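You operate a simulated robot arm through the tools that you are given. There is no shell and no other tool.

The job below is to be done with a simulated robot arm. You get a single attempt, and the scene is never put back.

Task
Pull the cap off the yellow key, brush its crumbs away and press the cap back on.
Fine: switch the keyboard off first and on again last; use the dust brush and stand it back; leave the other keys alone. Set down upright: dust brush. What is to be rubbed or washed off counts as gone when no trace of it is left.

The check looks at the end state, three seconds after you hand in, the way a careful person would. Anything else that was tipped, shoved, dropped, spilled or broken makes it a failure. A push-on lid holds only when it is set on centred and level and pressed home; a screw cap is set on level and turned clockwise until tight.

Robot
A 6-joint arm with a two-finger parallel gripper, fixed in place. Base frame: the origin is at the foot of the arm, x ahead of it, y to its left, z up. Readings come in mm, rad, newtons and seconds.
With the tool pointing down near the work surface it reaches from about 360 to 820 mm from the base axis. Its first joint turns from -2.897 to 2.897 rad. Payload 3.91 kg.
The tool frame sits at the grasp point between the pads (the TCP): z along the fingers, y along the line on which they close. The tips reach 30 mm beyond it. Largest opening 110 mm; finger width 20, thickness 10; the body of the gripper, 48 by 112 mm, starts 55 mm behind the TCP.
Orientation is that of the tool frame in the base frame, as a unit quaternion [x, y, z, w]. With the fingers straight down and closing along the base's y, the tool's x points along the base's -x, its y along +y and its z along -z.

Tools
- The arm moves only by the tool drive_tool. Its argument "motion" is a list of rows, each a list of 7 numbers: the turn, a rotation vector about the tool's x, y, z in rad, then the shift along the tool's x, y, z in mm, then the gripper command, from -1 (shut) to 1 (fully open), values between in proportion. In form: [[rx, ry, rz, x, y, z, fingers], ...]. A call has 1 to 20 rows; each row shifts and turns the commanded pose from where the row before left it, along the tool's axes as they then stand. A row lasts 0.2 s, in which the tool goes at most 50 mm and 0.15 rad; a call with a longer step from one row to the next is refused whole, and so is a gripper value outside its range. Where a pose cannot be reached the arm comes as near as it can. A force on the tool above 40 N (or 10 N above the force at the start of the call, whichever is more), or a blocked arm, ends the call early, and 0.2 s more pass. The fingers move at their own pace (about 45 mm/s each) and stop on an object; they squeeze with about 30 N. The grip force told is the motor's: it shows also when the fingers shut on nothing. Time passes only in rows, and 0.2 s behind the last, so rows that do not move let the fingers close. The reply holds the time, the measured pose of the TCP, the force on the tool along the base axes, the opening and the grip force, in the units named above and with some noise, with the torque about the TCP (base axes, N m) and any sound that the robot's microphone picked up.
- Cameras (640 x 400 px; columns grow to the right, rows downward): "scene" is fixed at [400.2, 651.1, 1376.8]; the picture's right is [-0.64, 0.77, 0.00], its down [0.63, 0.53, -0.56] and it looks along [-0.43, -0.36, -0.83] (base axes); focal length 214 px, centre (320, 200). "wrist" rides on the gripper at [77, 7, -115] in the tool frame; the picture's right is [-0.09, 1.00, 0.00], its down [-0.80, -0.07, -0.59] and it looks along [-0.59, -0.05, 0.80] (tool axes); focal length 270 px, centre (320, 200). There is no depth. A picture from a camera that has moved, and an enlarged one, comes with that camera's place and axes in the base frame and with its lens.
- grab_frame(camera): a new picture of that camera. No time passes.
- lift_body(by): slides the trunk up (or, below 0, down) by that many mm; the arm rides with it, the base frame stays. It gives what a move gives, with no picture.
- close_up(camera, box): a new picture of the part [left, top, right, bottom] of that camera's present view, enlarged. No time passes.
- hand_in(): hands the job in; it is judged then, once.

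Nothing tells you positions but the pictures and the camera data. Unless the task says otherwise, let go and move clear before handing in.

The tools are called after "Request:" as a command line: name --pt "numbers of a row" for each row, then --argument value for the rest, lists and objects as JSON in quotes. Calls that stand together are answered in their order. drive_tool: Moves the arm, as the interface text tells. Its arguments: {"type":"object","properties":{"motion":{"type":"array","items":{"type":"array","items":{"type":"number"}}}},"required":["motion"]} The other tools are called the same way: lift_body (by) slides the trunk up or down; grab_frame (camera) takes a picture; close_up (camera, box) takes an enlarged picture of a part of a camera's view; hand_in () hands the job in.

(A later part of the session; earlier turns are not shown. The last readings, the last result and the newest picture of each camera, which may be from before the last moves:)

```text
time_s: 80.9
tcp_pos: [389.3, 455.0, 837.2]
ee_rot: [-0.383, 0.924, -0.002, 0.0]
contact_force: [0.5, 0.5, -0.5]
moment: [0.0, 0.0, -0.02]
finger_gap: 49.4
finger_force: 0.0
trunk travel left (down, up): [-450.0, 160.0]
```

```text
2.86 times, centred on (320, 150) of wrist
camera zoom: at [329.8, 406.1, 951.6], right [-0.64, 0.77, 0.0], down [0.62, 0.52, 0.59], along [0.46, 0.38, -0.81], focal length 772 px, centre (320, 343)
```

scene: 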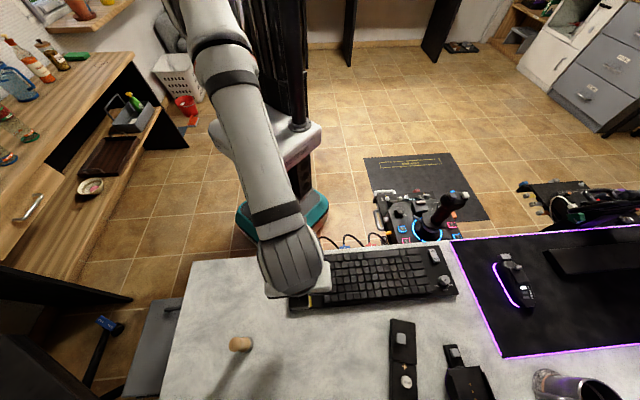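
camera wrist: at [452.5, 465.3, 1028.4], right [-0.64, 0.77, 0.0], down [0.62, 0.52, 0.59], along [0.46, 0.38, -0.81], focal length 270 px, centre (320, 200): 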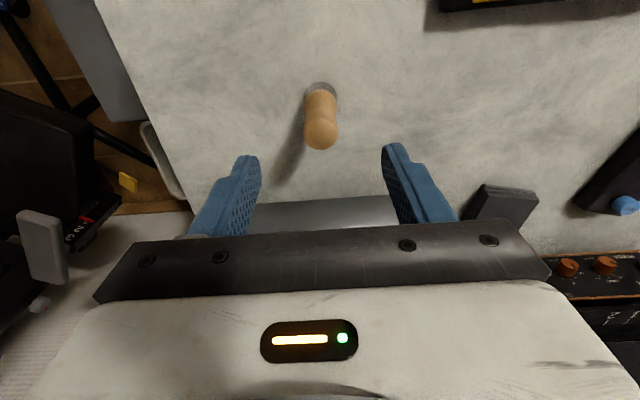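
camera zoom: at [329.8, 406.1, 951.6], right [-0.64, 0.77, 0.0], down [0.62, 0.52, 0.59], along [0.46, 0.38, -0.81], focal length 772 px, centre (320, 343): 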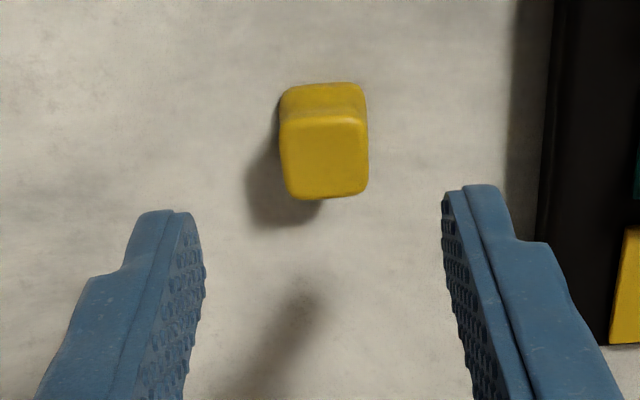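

Request:
drive_tool --pt "0 0 0 1.6 1 20 -0.1" --pt "0 0 0 0 0 20 -0.1" --pt "0 0 0 0 0 0 -0.1"

Request:
close_up --camera "wrist" --box '[220, 80, 420, 220]'

```text
time_s: 81.7
tcp_pos: [386.8, 456.1, 799.2]
ee_rot: [-0.383, 0.924, -0.002, 0.0]
contact_force: [-0.2, 0.1, -0.7]
moment: [0.0, -0.01, 0.0]
finger_gap: 49.4
finger_force: 0.0
trunk travel left (down, up): [-450.0, 160.0]
```

```text
2.86 times, centred on (320, 150) of wrist
camera zoom: at [329.0, 407.4, 912.6], right [-0.64, 0.77, 0.0], down [0.62, 0.52, 0.59], along [0.46, 0.38, -0.81], focal length 772 px, centre (320, 343)
```

zoom: 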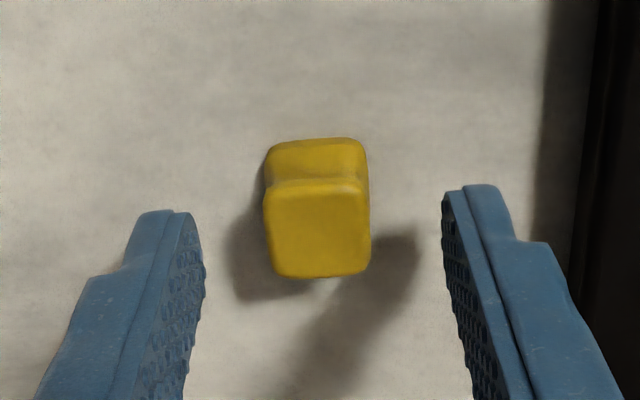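

Request:
drive_tool --pt "0 0 0 1.9 -0.5 8 -0.1" --pt "0 0 0 0 0 6 -0.1" --pt "0 0 0 0 0 0 -0.1"

Request:
close_up --camera "wrist" --box '[240, 100, 400, 210]'

```text
time_s: 82.5
tcp_pos: [385.4, 455.2, 782.3]
ee_rot: [-0.383, 0.924, -0.002, 0.0]
contact_force: [0.5, 0.1, -0.3]
moment: [0.0, 0.03, -0.02]
finger_gap: 49.7
finger_force: 0.0
trunk travel left (down, up): [-450.0, 160.0]
```

```text
3.64 times, centred on (320, 155) of wrist
camera zoom: at [327.3, 405.2, 897.2], right [-0.64, 0.77, 0.0], down [0.62, 0.52, 0.59], along [0.46, 0.38, -0.81], focal length 983 px, centre (320, 364)
```

zoom: 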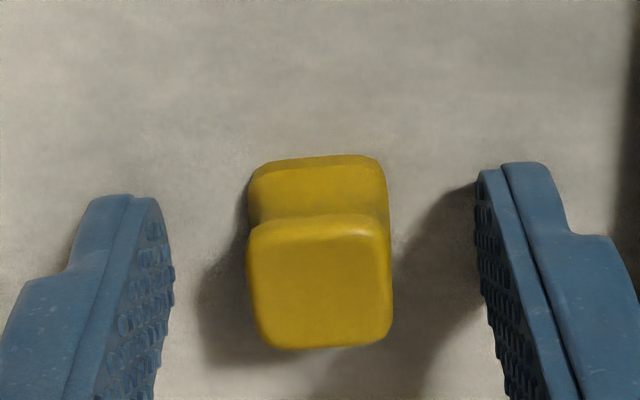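

Request:
drive_tool --pt "0 0 0 -1.1 0.3 0 -0.1" --pt "0 0 0 0 0 0 -0.3" --pt "0 0 0 0 0 0 -0.5" --pt "0 0 0 0 0 0 -1" --pt "0 0 0 0 0 0 -1" --pt "0 0 0 0 0 0 -1"

Request:
close_up --camera "wrist" --box '[240, 100, 400, 210]'

```text
time_s: 83.9
tcp_pos: [385.9, 454.3, 783.1]
ee_rot: [-0.383, 0.924, -0.002, 0.0]
contact_force: [-0.6, 0.8, 0.2]
moment: [0.03, -0.01, 0.02]
finger_gap: 17.8
finger_force: 30.0
trunk travel left (down, up): [-450.0, 160.0]
```

```text
3.64 times, centred on (320, 155) of wrist
camera zoom: at [327.5, 406.0, 897.1], right [-0.64, 0.77, 0.0], down [0.62, 0.52, 0.59], along [0.46, 0.38, -0.81], focal length 983 px, centre (320, 364)
```

zoom: 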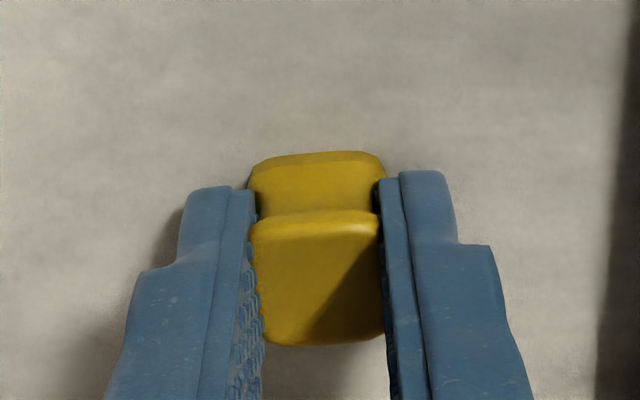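

The cap is gripped again. I'll lift it, carry it back over the yellow plate and check alignment.

Request:
drive_tool --pt "0 0 0 0 0 -20 -1" --pt "0 0 0 0 0 -35 -1" --pt "0 0 0 0 0 -25 -1" --pt "0 0 0 -15 32 0 -1" --pt "0 0 0 -15 32 0 -1" --pt "0 0 0 -15 32 0 -1" --pt "0 0 0 0 0 0 -1"

Request:
grab_frame --camera "wrist"

Request:
close_up --camera "wrist" --box '[240, 60, 400, 210]'

```text
time_s: 85.5
tcp_pos: [349.7, 552.9, 861.4]
ee_rot: [-0.383, 0.924, -0.002, -0.001]
contact_force: [1.1, 1.0, -0.7]
moment: [-0.04, -0.01, 0.04]
finger_gap: 18.1
finger_force: 30.1
trunk travel left (down, up): [-450.0, 160.0]
```

```text
taken
camera wrist: at [291.2, 504.2, 976.2], right [-0.64, 0.77, 0.0], down [0.62, 0.52, 0.59], along [0.46, 0.38, -0.81], focal length 270 px, centre (320, 200)
```

wrist: 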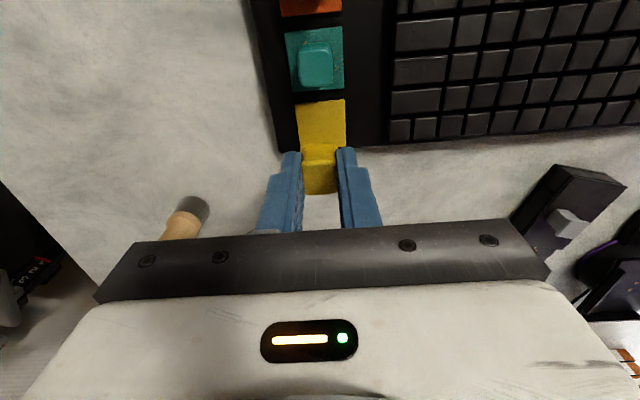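

```text
2.67 times, centred on (320, 135) of wrist
camera zoom: at [291.2, 504.2, 976.2], right [-0.64, 0.77, 0.0], down [0.62, 0.52, 0.59], along [0.46, 0.38, -0.81], focal length 721 px, centre (320, 373)
```

zoom: 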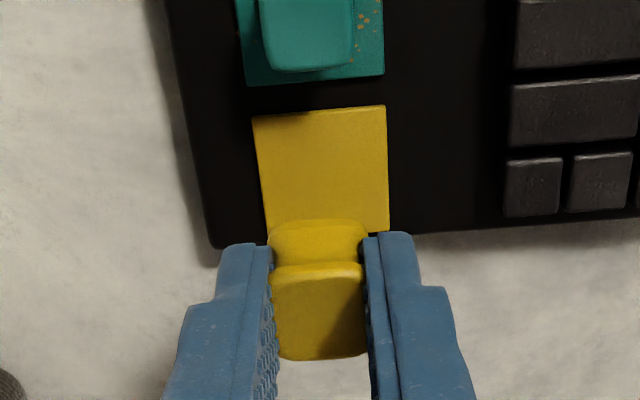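

Request:
drive_tool --pt "0 0 0 -1.4 1.4 20 -1" --pt "0 0 0 0 0 20 -1" --pt "0 0 0 0 0 5 -1" --pt "0 0 0 0 0 0 -1"

Request:
close_up --camera "wrist" --box '[240, 90, 400, 210]'

```text
time_s: 86.5
tcp_pos: [350.6, 554.1, 815.2]
ee_rot: [-0.383, 0.924, -0.002, 0.0]
contact_force: [1.3, -0.6, 0.1]
moment: [-0.01, -0.01, 0.03]
finger_gap: 18.1
finger_force: 30.1
trunk travel left (down, up): [-450.0, 160.0]
```

```text
3.33 times, centred on (320, 150) of wrist
camera zoom: at [291.1, 505.7, 929.6], right [-0.64, 0.77, 0.0], down [0.62, 0.52, 0.59], along [0.46, 0.38, -0.81], focal length 901 px, centre (320, 367)
```

zoom: 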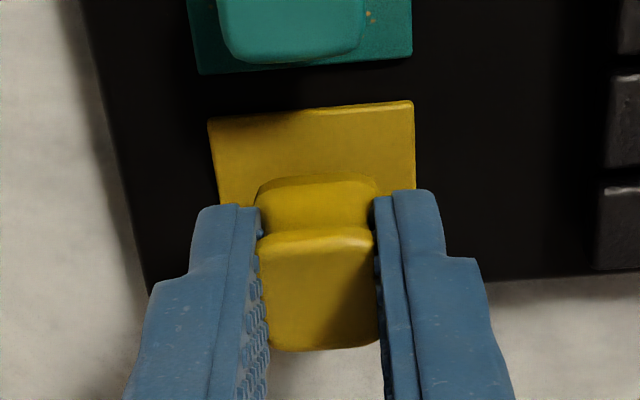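

Request:
drive_tool --pt "0 0 0 -0.5 0.3 4 -1" --pt "0 0 0 0 0 3 -1" --pt "0 0 0 0 0 0 -1"

Request:
close_up --camera "wrist" --box '[240, 90, 400, 210]'

```text
time_s: 87.3
tcp_pos: [349.5, 556.4, 809.8]
ee_rot: [-0.384, 0.923, -0.002, 0.0]
contact_force: [0.5, 0.0, -0.4]
moment: [-0.01, 0.0, 0.02]
finger_gap: 18.0
finger_force: 29.7
trunk travel left (down, up): [-450.0, 160.0]
```

```text
3.33 times, centred on (320, 150) of wrist
camera zoom: at [289.9, 507.7, 923.8], right [-0.64, 0.77, 0.0], down [0.62, 0.52, 0.59], along [0.46, 0.38, -0.81], focal length 901 px, centre (320, 367)
```

zoom: 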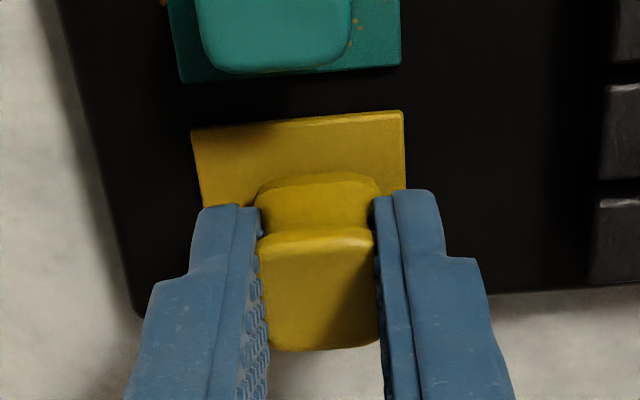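

The cap drifted about 2 mm sideways (+k). I'll correct before lowering.

Request:
drive_tool --pt "0 0 0 0 -2.2 0 -1" --pt "0 0 0 0 0 0 -1"

Request:
close_up --camera "wrist" --box '[240, 90, 400, 210]'

```text
time_s: 87.9
tcp_pos: [350.8, 554.8, 809.5]
ee_rot: [-0.384, 0.923, -0.002, 0.0]
contact_force: [0.4, 0.3, 0.5]
moment: [0.03, 0.01, -0.01]
finger_gap: 18.2
finger_force: 30.2
trunk travel left (down, up): [-450.0, 160.0]
```

```text
3.33 times, centred on (320, 150) of wrist
camera zoom: at [292.1, 506.2, 924.2], right [-0.64, 0.77, 0.0], down [0.62, 0.52, 0.59], along [0.46, 0.38, -0.81], focal length 901 px, centre (320, 367)
```

zoom: 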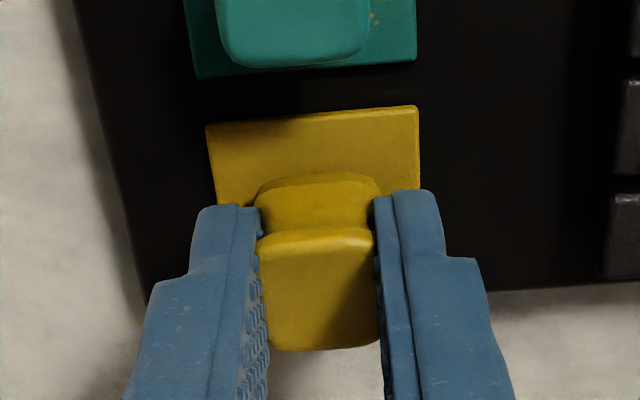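

Centred again. Lowering to just above the seat.

Request:
drive_tool --pt "0 0 0 0.4 0 2.5 -1" --pt "0 0 0 0 0 0 -1"

Request:
close_up --camera "wrist" --box '[240, 100, 400, 210]'

```text
time_s: 88.5
tcp_pos: [350.6, 555.2, 806.4]
ee_rot: [-0.382, 0.924, -0.001, -0.002]
contact_force: [0.3, -0.3, -0.1]
moment: [0.0, 0.01, -0.01]
finger_gap: 18.0
finger_force: 30.0
trunk travel left (down, up): [-450.0, 160.0]
```

```text
3.64 times, centred on (320, 155) of wrist
camera zoom: at [292.1, 505.9, 921.3], right [-0.64, 0.77, 0.0], down [0.62, 0.52, 0.59], along [0.46, 0.38, -0.81], focal length 983 px, centre (320, 364)
```

zoom: 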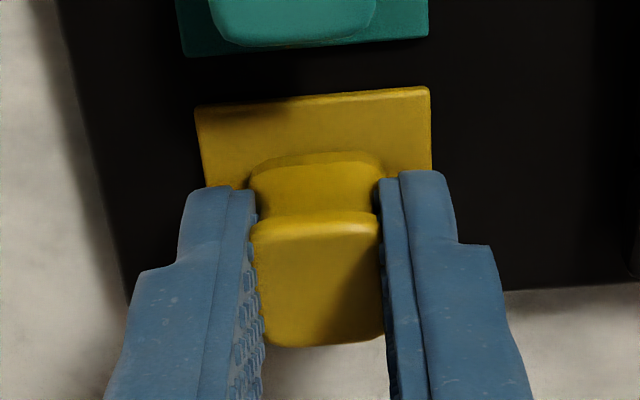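

Request:
drive_tool --pt "0 0 0 0.4 0.8 0 -1" --pt "0 0 0 0 0 0 -1"

Request:
close_up --camera "wrist" --box '[240, 100, 400, 210]'

```text
time_s: 89.1
tcp_pos: [350.5, 555.8, 807.0]
ee_rot: [-0.383, 0.924, -0.002, 0.0]
contact_force: [0.0, 0.5, -0.2]
moment: [0.03, 0.0, -0.02]
finger_gap: 17.8
finger_force: 30.0
trunk travel left (down, up): [-450.0, 160.0]
```

```text
3.64 times, centred on (320, 155) of wrist
camera zoom: at [291.1, 506.7, 921.5], right [-0.64, 0.77, 0.0], down [0.62, 0.52, 0.59], along [0.46, 0.38, -0.81], focal length 983 px, centre (320, 364)
```

zoom: 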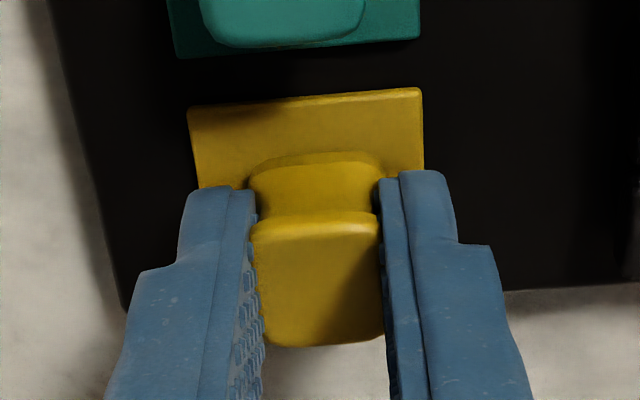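

The alignment now matches the original position closely. Pressing down gently.

Request:
drive_tool --pt "0 0 0 0 0 1 -1" --pt "0 0 0 0 0 1 -1" --pt "0 0 0 0 0 0 -1"

Request:
close_up --camera "wrist" --box '[240, 100, 400, 210]'

```text
time_s: 89.9
tcp_pos: [349.0, 555.3, 806.1]
ee_rot: [-0.383, 0.924, -0.002, 0.0]
contact_force: [0.2, 0.2, -0.9]
moment: [0.01, 0.0, 0.05]
finger_gap: 18.2
finger_force: 30.0
trunk travel left (down, up): [-450.0, 160.0]
```

```text
3.64 times, centred on (320, 155) of wrist
camera zoom: at [291.1, 506.7, 919.3], right [-0.64, 0.77, 0.0], down [0.62, 0.52, 0.59], along [0.46, 0.38, -0.81], focal length 983 px, centre (320, 364)
```

zoom: 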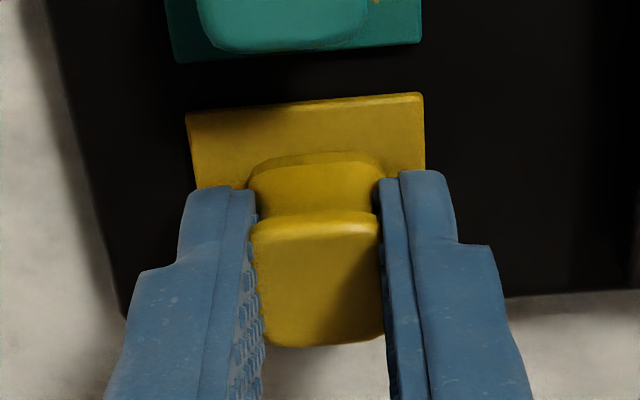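

Request:
drive_tool --pt "0 0 0 0 0 1 -1" --pt "0 0 0 0 0 1 -1" --pt "0 0 0 0 0 0 -1"

```text
time_s: 90.7
tcp_pos: [350.0, 555.8, 803.7]
ee_rot: [-0.383, 0.924, -0.002, 0.0]
contact_force: [-0.3, 0.6, 0.0]
moment: [0.03, 0.0, -0.04]
finger_gap: 18.0
finger_force: 29.8
trunk travel left (down, up): [-450.0, 160.0]
```

Request:
drive_tool --pt "0 0 0 0 0 1 -1" --pt "0 0 0 0 0 1 -1" --pt "0 0 0 0 0 0 -1"

Request:
close_up --camera "wrist" --box '[240, 100, 400, 210]'

```text
time_s: 91.5
tcp_pos: [349.5, 556.5, 801.5]
ee_rot: [-0.383, 0.924, -0.001, 0.0]
contact_force: [-0.4, -0.6, 1.7]
moment: [-0.03, 0.04, 0.0]
finger_gap: 17.9
finger_force: 29.6
trunk travel left (down, up): [-450.0, 160.0]
heard: click
```

```text
3.64 times, centred on (320, 155) of wrist
camera zoom: at [290.8, 507.1, 915.9], right [-0.64, 0.77, 0.0], down [0.62, 0.52, 0.59], along [0.46, 0.38, -0.81], focal length 983 px, centre (320, 364)
```

zoom: 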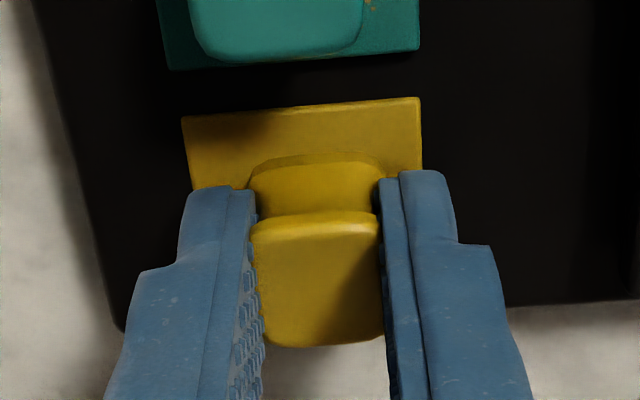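

First contact with a click, but it's about 1 mm off to one side. I'll lift slightly and correct before pressing home.

Request:
drive_tool --pt "0 0 0 0 0 -2 -1" --pt "0 0 0 0 -1 0 -1" --pt "0 0 0 0 0 0 -1"

Request:
close_up --camera "wrist" --box '[240, 100, 400, 210]'

```text
time_s: 92.3
tcp_pos: [351.1, 555.9, 803.3]
ee_rot: [-0.384, 0.923, -0.002, 0.0]
contact_force: [-0.3, 0.3, 0.0]
moment: [-0.01, 0.02, -0.02]
finger_gap: 18.2
finger_force: 29.8
trunk travel left (down, up): [-450.0, 160.0]
```

```text
3.64 times, centred on (320, 155) of wrist
camera zoom: at [292.0, 506.6, 917.4], right [-0.64, 0.77, 0.0], down [0.62, 0.52, 0.59], along [0.46, 0.38, -0.81], focal length 983 px, centre (320, 364)
```

zoom: 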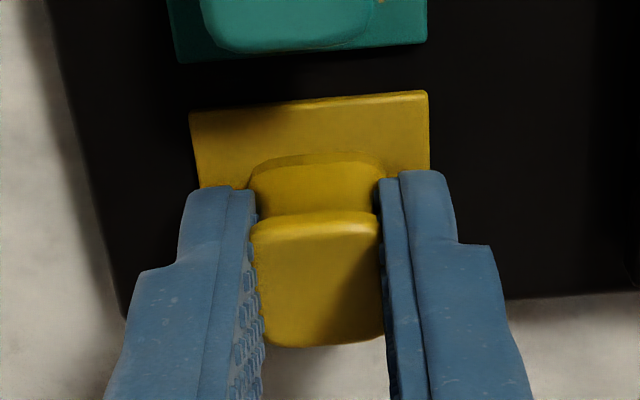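

Well centred now. Pressing down onto the key.

Request:
drive_tool --pt "0 0 0 0.4 0 1 -1" --pt "0 0 0 0 0 1 -1" --pt "0 0 0 0 0 0.5 -1" --pt "0 0 0 0 0 0 -1"

Request:
close_up --camera "wrist" --box '[240, 100, 400, 210]'

```text
time_s: 93.3
tcp_pos: [351.1, 554.9, 801.6]
ee_rot: [-0.383, 0.924, -0.001, 0.0]
contact_force: [0.1, 1.7, 2.8]
moment: [0.1, 0.03, 0.02]
finger_gap: 17.9
finger_force: 29.9
trunk travel left (down, up): [-450.0, 160.0]
heard: click, snap
```

```text
3.64 times, centred on (320, 155) of wrist
camera zoom: at [291.7, 505.6, 915.0], right [-0.64, 0.77, 0.0], down [0.62, 0.52, 0.59], along [0.46, 0.38, -0.81], focal length 983 px, centre (320, 364)
```

zoom: 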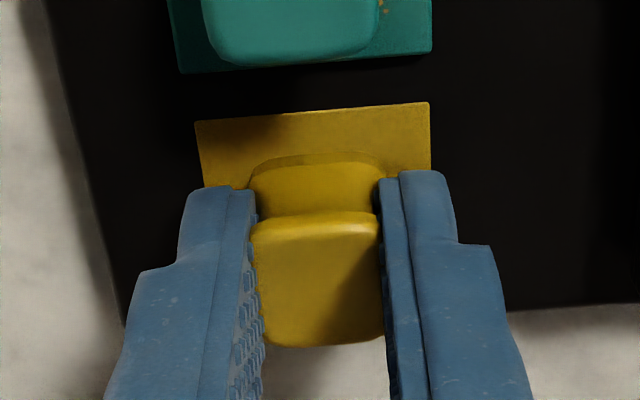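

I heard a click and a snap. I'll press a little more to make sure it's fully home.

Request:
drive_tool --pt "0 0 0 0 0 1 -1" --pt "0 0 0 0 0 1 -1" --pt "0 0 0 0 0 0 -1"

Request:
close_up --camera "wrist" --box '[240, 100, 400, 210]'

```text
time_s: 94.1
tcp_pos: [350.4, 554.7, 801.1]
ee_rot: [-0.383, 0.924, -0.001, 0.0]
contact_force: [4.5, 0.3, 17.0]
moment: [-0.05, -0.05, 0.03]
finger_gap: 18.1
finger_force: 29.9
trunk travel left (down, up): [-450.0, 160.0]
```

```text
3.64 times, centred on (320, 155) of wrist
camera zoom: at [291.5, 505.3, 914.0], right [-0.64, 0.77, 0.0], down [0.61, 0.52, 0.6], along [0.46, 0.38, -0.8], focal length 983 px, centre (320, 364)
```

zoom: 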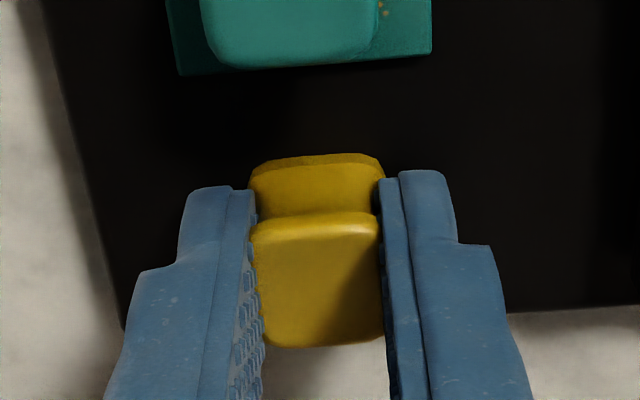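

The key itself sank under the press, as keys do. I'll ease off upward a little and see if it comes back with the cap on it.

Request:
drive_tool --pt "0 0 0 0 0 -2 -1" --pt "0 0 0 0 0 0 -1"

Request:
close_up --camera "wrist" --box '[240, 100, 400, 210]'

```text
time_s: 94.7
tcp_pos: [350.9, 554.5, 799.7]
ee_rot: [-0.383, 0.924, -0.001, 0.0]
contact_force: [7.4, 3.7, 8.4]
moment: [0.09, -0.21, 0.01]
finger_gap: 17.8
finger_force: 29.8
trunk travel left (down, up): [-450.0, 160.0]
```

```text
3.64 times, centred on (320, 155) of wrist
camera zoom: at [291.6, 505.6, 914.3], right [-0.64, 0.77, 0.0], down [0.62, 0.52, 0.59], along [0.46, 0.38, -0.81], focal length 983 px, centre (320, 364)
```

zoom: 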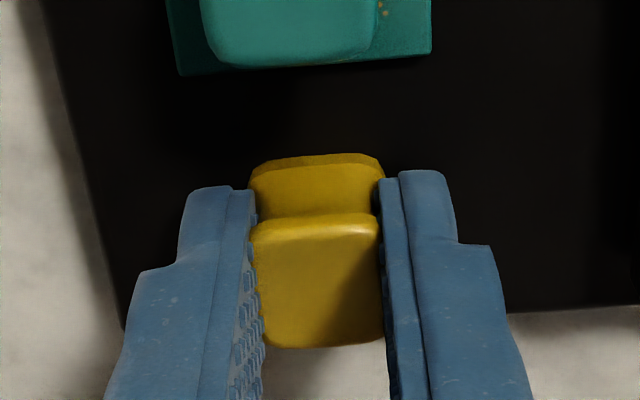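

Request:
close_up --camera "scene" --box '[280, 240, 340, 320]'

Request:
close_up --camera "wrist" --box '[280, 110, 360, 170]'

```text
5.00 times, centred on (310, 280) of scene
camera zoom: at [400.2, 651.1, 1376.8], right [-0.64, 0.77, 0.0], down [0.63, 0.53, -0.56], along [-0.43, -0.36, -0.83], focal length 1072 px, centre (370, -200)
```

zoom: 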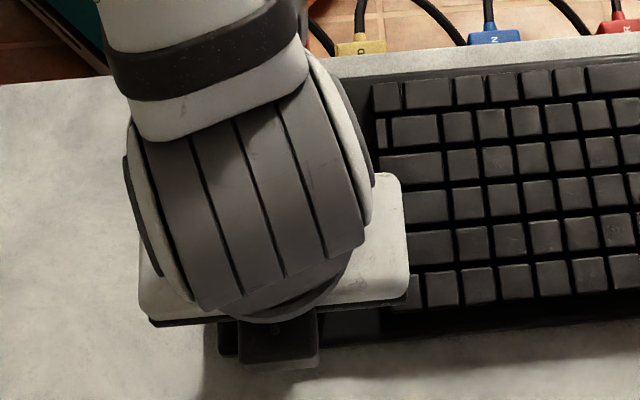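

```text
6.67 times, centred on (320, 140) of wrist
camera zoom: at [291.6, 505.6, 914.3], right [-0.64, 0.77, 0.0], down [0.62, 0.52, 0.59], along [0.46, 0.38, -0.81], focal length 1802 px, centre (320, 600)
```

zoom: 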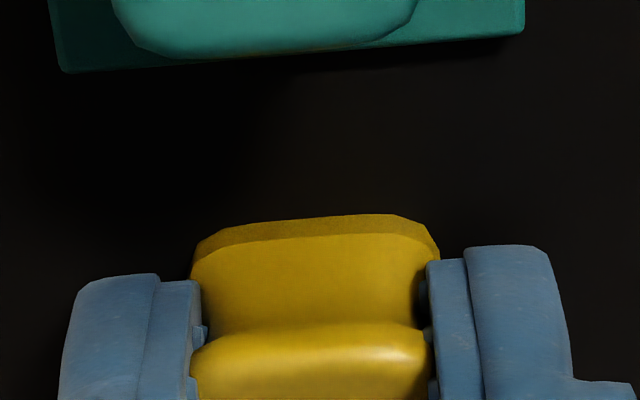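

The key is simply held down by the fingertips, which are now level with the keyboard surface. I'll raise in 1 mm steps, keeping the force from going negative so I don't pull the cap off again.

Request:
drive_tool --pt "0 0 0 0 0 -0.7 -1" --pt "0 0 0 0 0 0 -1"

Request:
close_up --camera "wrist" --box '[240, 100, 400, 210]'

```text
time_s: 95.3
tcp_pos: [350.0, 553.8, 801.4]
ee_rot: [-0.383, 0.924, -0.003, -0.001]
contact_force: [1.3, 0.4, 2.6]
moment: [0.05, -0.03, 0.02]
finger_gap: 18.1
finger_force: 30.6
trunk travel left (down, up): [-450.0, 160.0]
heard: snap
```

```text
3.64 times, centred on (320, 155) of wrist
camera zoom: at [291.2, 505.2, 915.4], right [-0.64, 0.77, 0.0], down [0.62, 0.52, 0.59], along [0.45, 0.38, -0.81], focal length 983 px, centre (320, 364)
```

zoom: 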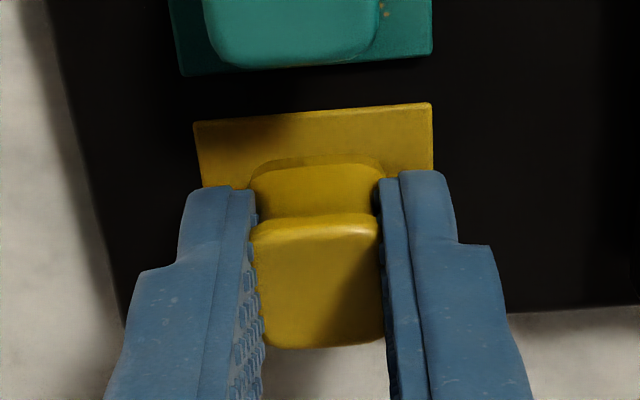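

The key popped back up, but a second snap was heard, so the cap may have come loose again. I'll re-centre it, rest it lightly on the plate, let go, and then press it home from above with closed fingers.

Request:
drive_tool --pt "0 0 0 0 0 -3 -1" --pt "0 0 0 -1 0.4 0 -1" --pt "0 0 0 0 0 0 -1"

Request:
close_up --camera "wrist" --box '[240, 100, 400, 210]'

```text
time_s: 96.1
tcp_pos: [350.8, 554.8, 804.2]
ee_rot: [-0.382, 0.924, -0.001, -0.001]
contact_force: [0.4, 0.0, -0.2]
moment: [0.02, 0.04, 0.0]
finger_gap: 18.0
finger_force: 30.3
trunk travel left (down, up): [-450.0, 160.0]
```

```text
3.64 times, centred on (320, 155) of wrist
camera zoom: at [291.6, 506.2, 918.3], right [-0.64, 0.77, 0.0], down [0.62, 0.52, 0.59], along [0.46, 0.38, -0.81], focal length 983 px, centre (320, 364)
```

zoom: 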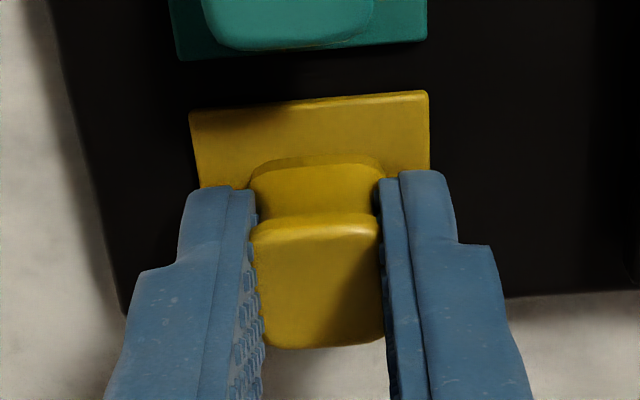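

Request:
drive_tool --pt "0 0 0 0 0.2 1.5 -1" --pt "0 0 0 0 0 0.7 -1" --pt "0 0 0 0 0 0 -1"

Request:
close_up --camera "wrist" --box '[240, 100, 400, 210]'

```text
time_s: 96.9
tcp_pos: [349.7, 555.6, 802.3]
ee_rot: [-0.383, 0.924, -0.002, 0.0]
contact_force: [0.0, -0.7, 0.0]
moment: [0.02, -0.01, 0.01]
finger_gap: 18.0
finger_force: 30.3
trunk travel left (down, up): [-450.0, 160.0]
```

```text
3.64 times, centred on (320, 155) of wrist
camera zoom: at [291.1, 507.1, 916.6], right [-0.64, 0.77, 0.0], down [0.62, 0.52, 0.59], along [0.46, 0.38, -0.81], focal length 983 px, centre (320, 364)
```

zoom: 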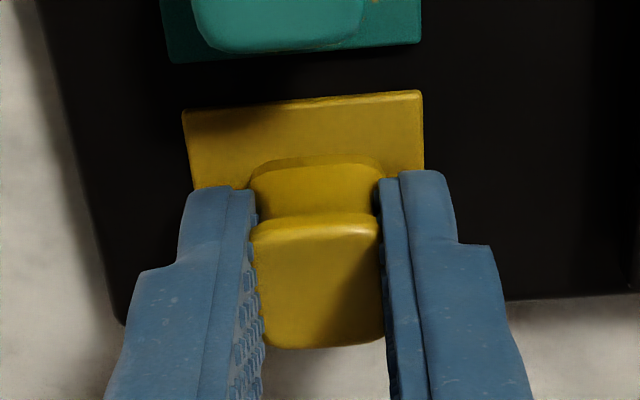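

Request:
drive_tool --pt "0 0 0 0.3 -0.8 0 -1" --pt "0 0 0 0 0 0 -1"

Request:
close_up --camera "wrist" --box '[240, 100, 400, 210]'

```text
time_s: 97.5
tcp_pos: [350.2, 555.2, 801.9]
ee_rot: [-0.383, 0.924, -0.002, 0.0]
contact_force: [0.2, 0.6, 1.6]
moment: [-0.02, 0.0, 0.0]
finger_gap: 17.9
finger_force: 30.0
trunk travel left (down, up): [-450.0, 160.0]
```

```text
3.64 times, centred on (320, 155) of wrist
camera zoom: at [291.8, 506.5, 916.4], right [-0.64, 0.77, 0.0], down [0.62, 0.52, 0.59], along [0.46, 0.38, -0.81], focal length 983 px, centre (320, 364)
```

zoom: 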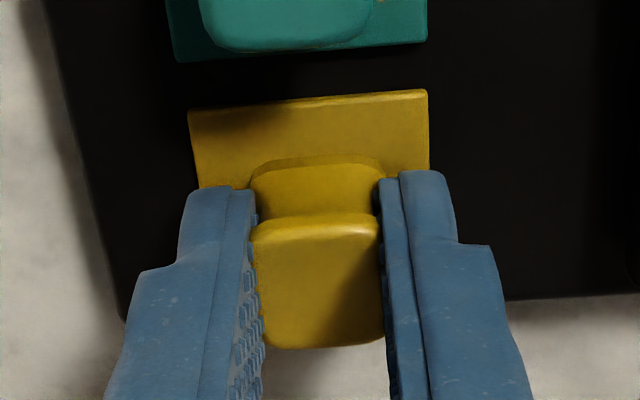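

Request:
drive_tool --pt "0 0 0 0.7 0 -0.5 -1" --pt "0 0 0 0 0 0.5 -1" --pt "0 0 0 0 0 0 -1"

Request:
close_up --camera "wrist" --box '[240, 100, 400, 210]'

```text
time_s: 98.3
tcp_pos: [349.9, 555.2, 802.8]
ee_rot: [-0.382, 0.924, -0.002, 0.0]
contact_force: [-0.3, 0.4, 1.2]
moment: [0.0, 0.01, 0.03]
finger_gap: 18.2
finger_force: 30.4
trunk travel left (down, up): [-450.0, 160.0]
```

```text
3.64 times, centred on (320, 155) of wrist
camera zoom: at [291.9, 505.9, 916.6], right [-0.64, 0.77, 0.0], down [0.62, 0.52, 0.59], along [0.46, 0.38, -0.81], focal length 983 px, centre (320, 364)
```

zoom: 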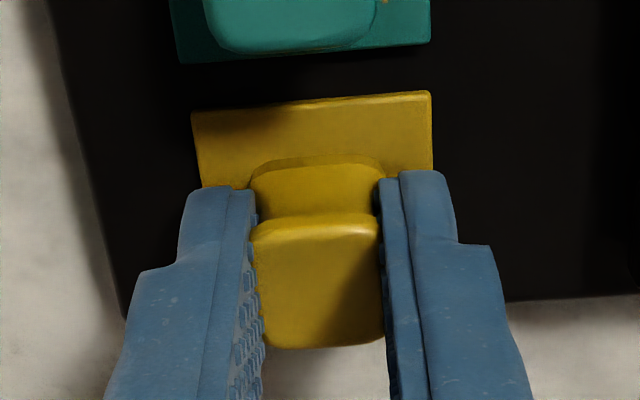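

Centred and resting lightly. Now I'll open the fingers just enough and look.

Request:
drive_tool --pt "0 0 0 0 0 0 -0.6" --pt "0 0 0 0 0 0 -0.5" --pt "0 0 0 0 0 0 -0.4" --pt "0 0 0 0 0 0 -0.3" --pt "0 0 0 0 0 0 -0.3"

Request:
close_up --camera "wrist" --box '[240, 100, 400, 210]'

```text
time_s: 99.5
tcp_pos: [350.1, 554.9, 803.0]
ee_rot: [-0.383, 0.924, -0.002, 0.0]
contact_force: [-0.2, -0.1, 0.0]
moment: [0.01, -0.02, -0.02]
finger_gap: 38.4
finger_force: 0.0
trunk travel left (down, up): [-450.0, 160.0]
```

```text
3.64 times, centred on (320, 155) of wrist
camera zoom: at [291.9, 506.0, 916.6], right [-0.64, 0.77, 0.0], down [0.62, 0.52, 0.59], along [0.46, 0.38, -0.81], focal length 983 px, centre (320, 364)
```

zoom: 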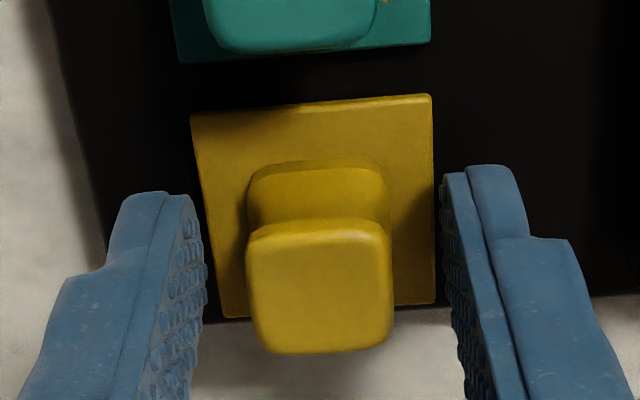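

The cap sits level and centred on the plate. I'll rise, close the fingers and press it home from above.

Request:
drive_tool --pt "0 0 0 0 0 -10 -0.3" --pt "0 0 0 0 0 -15 -0.3" --pt "0 0 0 0 0 -15 -0.3" --pt "0 0 0 0 0 0 -1" --pt "0 0 0 0 0 0 -1" --pt "0 0 0 0 0 0 -1" --pt "0 0 0 0 0 0 -1"

Request:
close_up --camera "wrist" --box '[240, 80, 400, 200]'

Request:
close_up --camera "scene" --box '[280, 240, 340, 320]'

```text
time_s: 101.1
tcp_pos: [350.4, 554.3, 840.3]
ee_rot: [-0.382, 0.924, -0.002, -0.001]
contact_force: [0.0, -0.3, -0.6]
moment: [-0.01, 0.01, -0.02]
finger_gap: 0.3
finger_force: 29.8
trunk travel left (down, up): [-450.0, 160.0]
```

```text
3.33 times, centred on (320, 140) of wrist
camera zoom: at [291.8, 504.9, 954.2], right [-0.64, 0.77, 0.0], down [0.62, 0.52, 0.59], along [0.46, 0.38, -0.81], focal length 901 px, centre (320, 400)
```

zoom: 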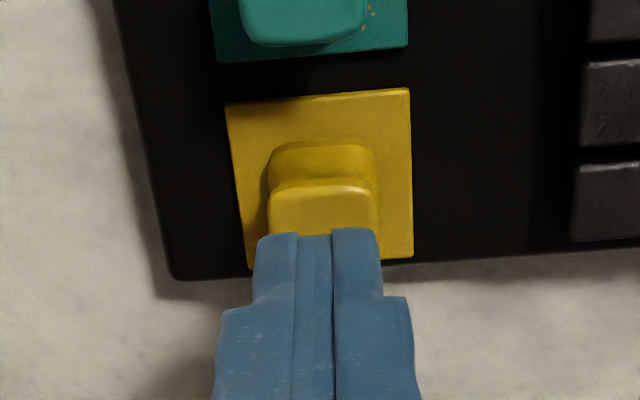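

```text
5.00 times, centred on (310, 280) of scene
camera zoom: at [400.2, 651.1, 1376.8], right [-0.64, 0.77, 0.0], down [0.63, 0.53, -0.56], along [-0.43, -0.36, -0.83], focal length 1072 px, centre (370, -200)
```

zoom: 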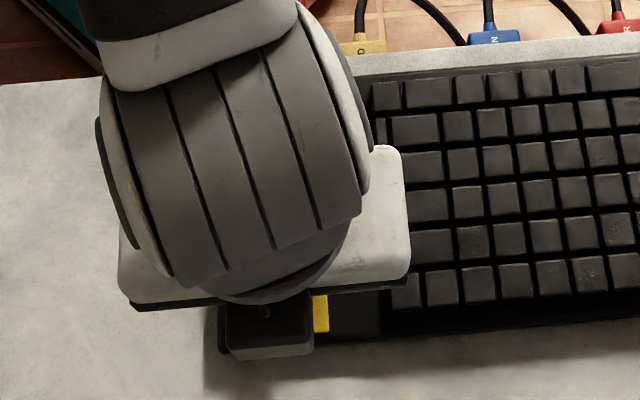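

Request:
drive_tool --pt "0 0 0 -0.9 1.1 6 -1" --pt "0 0 0 0 0 5 -1" --pt "0 0 0 0 0 0 -1"

Request:
close_up --camera "wrist" --box '[240, 80, 400, 200]'

```text
time_s: 101.9
tcp_pos: [349.1, 554.4, 830.9]
ee_rot: [-0.383, 0.924, -0.003, -0.001]
contact_force: [0.3, 0.5, -0.3]
moment: [0.01, 0.02, -0.02]
finger_gap: 0.1
finger_force: 29.4
trunk travel left (down, up): [-450.0, 160.0]
```

```text
3.33 times, centred on (320, 140) of wrist
camera zoom: at [291.0, 506.5, 945.4], right [-0.64, 0.77, 0.0], down [0.62, 0.52, 0.59], along [0.46, 0.38, -0.81], focal length 901 px, centre (320, 400)
```

zoom: 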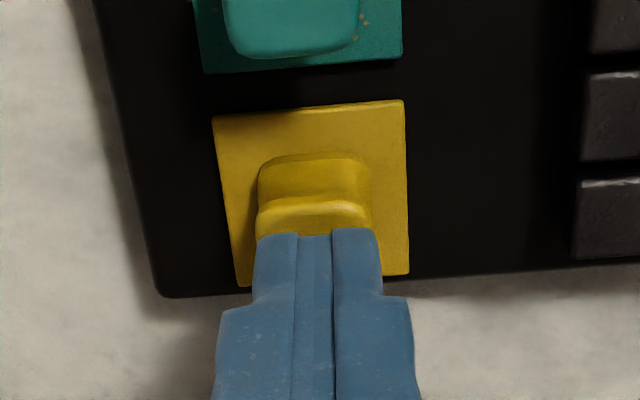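

Request:
drive_tool --pt "0 0 0 0 0 3 -1" --pt "0 0 0 0 0 2 -1" --pt "0 0 0 0 0 1 -1" --pt "0 0 0 0 0 0 -1"

Request:
close_up --camera "wrist" --box '[240, 80, 400, 200]'

```text
time_s: 102.9
tcp_pos: [350.8, 555.9, 824.6]
ee_rot: [-0.383, 0.924, -0.002, 0.0]
contact_force: [-0.3, 0.4, 0.6]
moment: [0.04, 0.0, -0.01]
finger_gap: 0.1
finger_force: 30.4
trunk travel left (down, up): [-450.0, 160.0]
```

```text
3.33 times, centred on (320, 140) of wrist
camera zoom: at [290.8, 507.0, 938.8], right [-0.64, 0.77, 0.0], down [0.62, 0.52, 0.59], along [0.46, 0.38, -0.81], focal length 901 px, centre (320, 400)
```

zoom: 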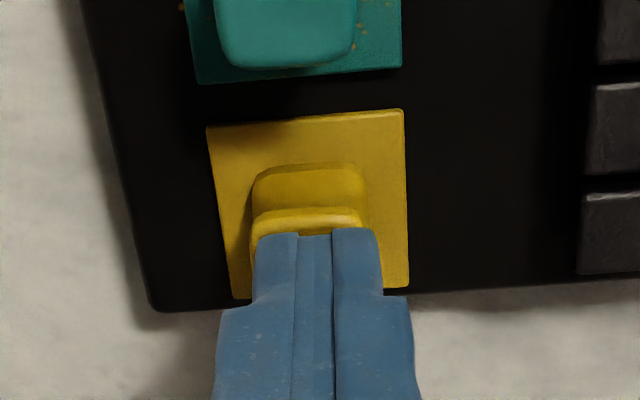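

Request:
drive_tool --pt "0 0 0 0 -0.5 1 -1" --pt "0 0 0 0 0 1 -1" --pt "0 0 0 0 0 0 -1"

Request:
drive_tool --pt "0 0 0 0 0 1 -1" --pt "0 0 0 0 0 0 -1"

Request:
close_up --camera "wrist" --box '[240, 80, 400, 200]'

```text
time_s: 103.7
tcp_pos: [351.1, 555.2, 823.3]
ee_rot: [-0.383, 0.924, -0.003, 0.0]
contact_force: [-1.3, 0.6, 1.2]
moment: [0.06, 0.02, 0.0]
finger_gap: 0.0
finger_force: 30.6
trunk travel left (down, up): [-450.0, 160.0]
heard: click
```

```text
time_s: 104.3
tcp_pos: [349.9, 555.8, 821.8]
ee_rot: [-0.383, 0.924, -0.002, 0.0]
contact_force: [-1.0, -1.5, 2.0]
moment: [-0.05, 0.04, 0.01]
finger_gap: 0.0
finger_force: 30.6
trunk travel left (down, up): [-450.0, 160.0]
```

```text
3.33 times, centred on (320, 140) of wrist
camera zoom: at [291.8, 506.8, 936.4], right [-0.64, 0.77, 0.0], down [0.62, 0.52, 0.59], along [0.46, 0.38, -0.81], focal length 901 px, centre (320, 400)
```

zoom: 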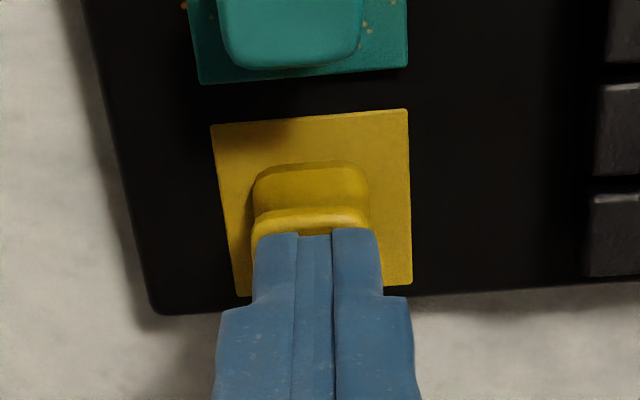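

In contact on the cap's top. I'll press on until the snap.

Request:
drive_tool --pt "0 0 0 0 0 1 -1" --pt "0 0 0 0 0 0 -1"

Request:
close_up --camera "wrist" --box '[240, 80, 400, 200]'

```text
time_s: 104.9
tcp_pos: [350.6, 556.9, 821.0]
ee_rot: [-0.383, 0.924, -0.002, 0.0]
contact_force: [0.5, -1.6, 5.6]
moment: [0.01, 0.0, -0.03]
finger_gap: 0.0
finger_force: 30.1
trunk travel left (down, up): [-450.0, 160.0]
```

```text
3.33 times, centred on (320, 140) of wrist
camera zoom: at [291.7, 507.1, 935.7], right [-0.64, 0.77, 0.0], down [0.62, 0.52, 0.59], along [0.46, 0.38, -0.8], focal length 901 px, centre (320, 400)
```

zoom: 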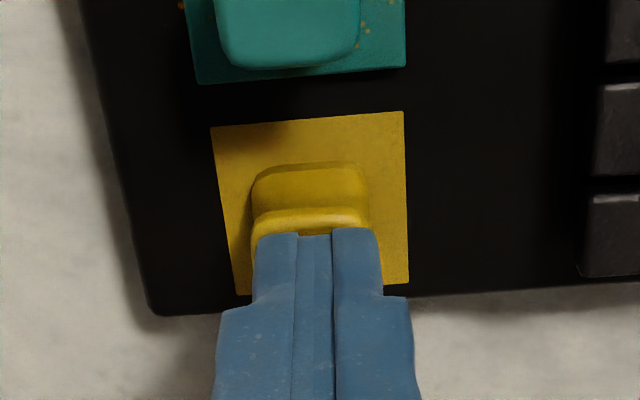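

Request:
drive_tool --pt "0 0 0 0 0 1 -1" --pt "0 0 0 0 0 0 -1"

Request:
drive_tool --pt "0 0 0 0 0 1 -1" --pt "0 0 0 0 0 0 -1"

Request:
close_up --camera "wrist" --box '[240, 80, 400, 200]'

```text
time_s: 105.5
tcp_pos: [350.3, 556.4, 821.1]
ee_rot: [-0.383, 0.924, -0.001, 0.0]
contact_force: [0.5, 1.1, 12.3]
moment: [0.08, -0.01, 0.02]
finger_gap: 0.0
finger_force: 29.2
trunk travel left (down, up): [-450.0, 160.0]
```

```text
time_s: 106.1
tcp_pos: [350.0, 555.4, 821.4]
ee_rot: [-0.383, 0.924, -0.001, 0.001]
contact_force: [-0.4, 1.6, 21.9]
moment: [0.05, 0.03, 0.0]
finger_gap: 0.0
finger_force: 30.2
trunk travel left (down, up): [-450.0, 160.0]
```

```text
3.33 times, centred on (320, 140) of wrist
camera zoom: at [291.6, 506.3, 934.8], right [-0.64, 0.77, 0.0], down [0.61, 0.52, 0.6], along [0.46, 0.38, -0.8], focal length 901 px, centre (320, 400)
```

zoom: 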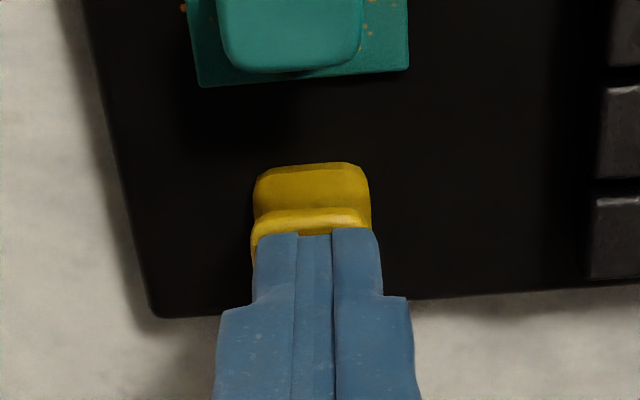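

22 N and no snap yet. Pressing a bit harder.

Request:
drive_tool --pt "0 0 0 0 0 0.7 -1" --pt "0 0 0 0 0 0 -1"

Request:
drive_tool --pt "0 0 0 0 0 0.7 -1" --pt "0 0 0 0 0 0 -1"

Request:
close_up --camera "wrist" --box '[240, 80, 400, 200]'

```text
time_s: 106.7
tcp_pos: [350.7, 555.5, 820.4]
ee_rot: [-0.382, 0.924, 0.0, 0.002]
contact_force: [-0.7, 2.2, 33.3]
moment: [0.09, 0.01, -0.03]
finger_gap: 0.0
finger_force: 30.3
trunk travel left (down, up): [-450.0, 160.0]
```

```text
time_s: 107.3
tcp_pos: [350.4, 556.3, 821.5]
ee_rot: [-0.383, 0.924, 0.0, 0.001]
contact_force: [-0.1, 0.8, 37.5]
moment: [0.04, 0.02, 0.04]
finger_gap: 0.0
finger_force: 29.9
trunk travel left (down, up): [-450.0, 160.0]
```

```text
3.33 times, centred on (320, 140) of wrist
camera zoom: at [291.5, 505.9, 934.4], right [-0.64, 0.77, 0.0], down [0.61, 0.52, 0.6], along [0.46, 0.38, -0.8], focal length 901 px, centre (320, 400)
```

zoom: 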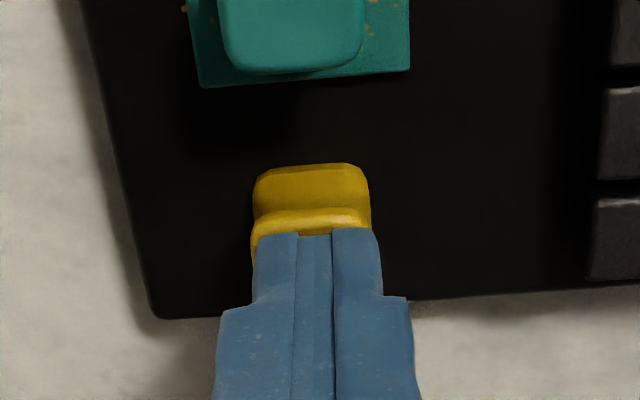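

No snap at 37 N, so the cap may be slightly off-centre. I'll lift off and look at how it sits.

Request:
drive_tool --pt "0 0 0 0 0 -3 -1" --pt "0 0 0 0 0 -7 -1" --pt "0 0 0 0 0 -20 -1" --pt "0 0 0 0 0 -20 -0.3" --pt "0 0 0 0 0 0 -0.3" --pt "0 0 0 0 0 0 -0.3" --pt "0 0 0 0 0 0 -0.3"

Request:
close_up --camera "wrist" --box '[260, 60, 380, 160]'

```text
time_s: 108.9
tcp_pos: [351.3, 556.7, 868.4]
ee_rot: [-0.383, 0.924, -0.002, 0.0]
contact_force: [0.8, 0.0, 0.6]
moment: [-0.01, 0.02, -0.05]
finger_gap: 38.4
finger_force: 0.2
trunk travel left (down, up): [-450.0, 160.0]
```

```text
4.00 times, centred on (320, 110) of wrist
camera zoom: at [292.4, 507.1, 982.9], right [-0.64, 0.77, 0.0], down [0.62, 0.52, 0.59], along [0.46, 0.38, -0.81], focal length 1081 px, centre (320, 560)
```

zoom: 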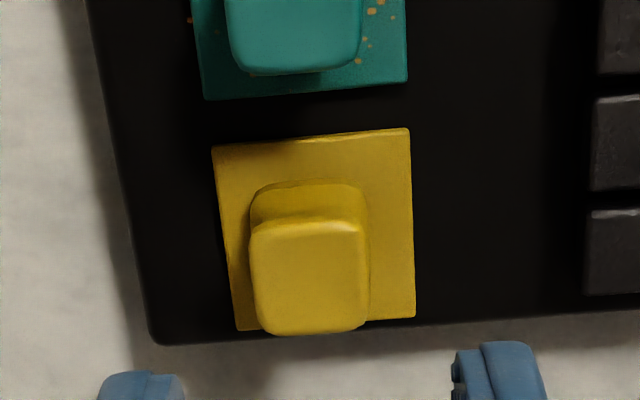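

Request:
close_up --camera "wrist" --box '[290, 85, 350, 150]'

Request:
close_up --camera "scene" --box '[290, 270, 330, 315]'

```text
6.15 times, centred on (320, 118) of wrist
camera zoom: at [292.4, 507.1, 982.9], right [-0.64, 0.77, 0.0], down [0.62, 0.52, 0.59], along [0.46, 0.38, -0.81], focal length 1663 px, centre (320, 708)
```

zoom: 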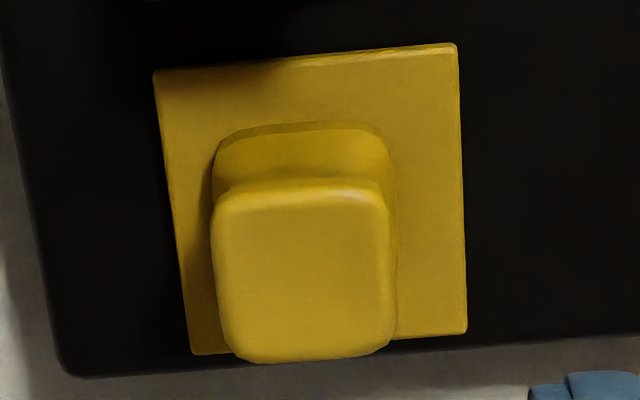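

```text
8.89 times, centred on (310, 292) of scene
camera zoom: at [400.2, 651.1, 1376.8], right [-0.64, 0.77, 0.0], down [0.63, 0.53, -0.56], along [-0.43, -0.36, -0.83], focal length 1906 px, centre (409, -622)
```

zoom: 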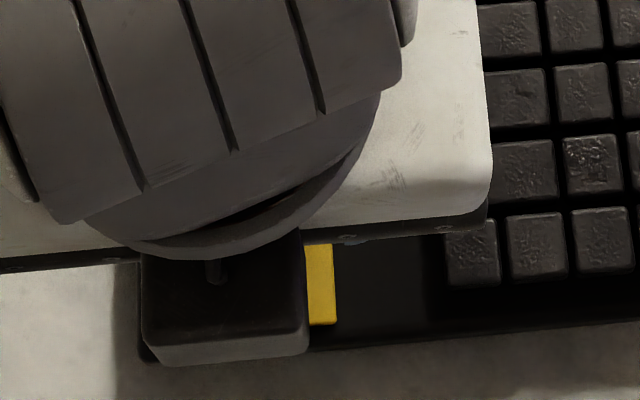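

The cap was dragged about 1.2 mm sideways by the press. I'll grip it again higher up (tips clear of the plate), centre it, press until it snaps, and then open without lifting.

Request:
drive_tool --pt "0 0 0 0.8 0.3 20 -0.3" --pt "0 0 0 0 0 20 -0.3" --pt "0 0 0 0 0 12 -0.3" --pt "0 0 0 0 0 0 -0.3"

Request:
close_up --camera "wrist" --box '[240, 90, 400, 210]'

```text
time_s: 109.9
tcp_pos: [351.8, 554.6, 814.5]
ee_rot: [-0.383, 0.924, -0.002, -0.001]
contact_force: [0.2, 0.4, 0.2]
moment: [-0.02, 0.03, -0.01]
finger_gap: 38.4
finger_force: 0.2
trunk travel left (down, up): [-450.0, 160.0]
```

```text
3.33 times, centred on (320, 150) of wrist
camera zoom: at [292.0, 505.4, 929.5], right [-0.64, 0.77, 0.0], down [0.62, 0.52, 0.59], along [0.46, 0.38, -0.81], focal length 901 px, centre (320, 367)
```

zoom: 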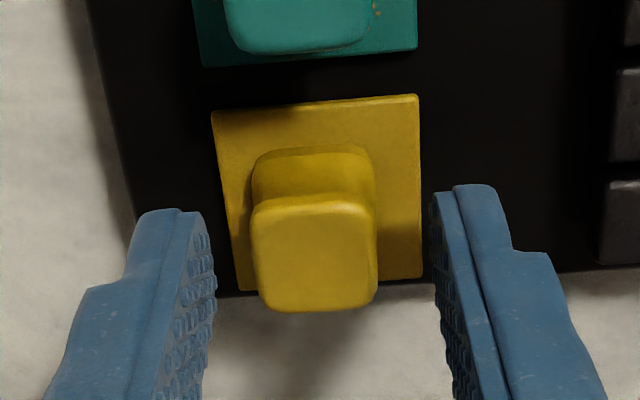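

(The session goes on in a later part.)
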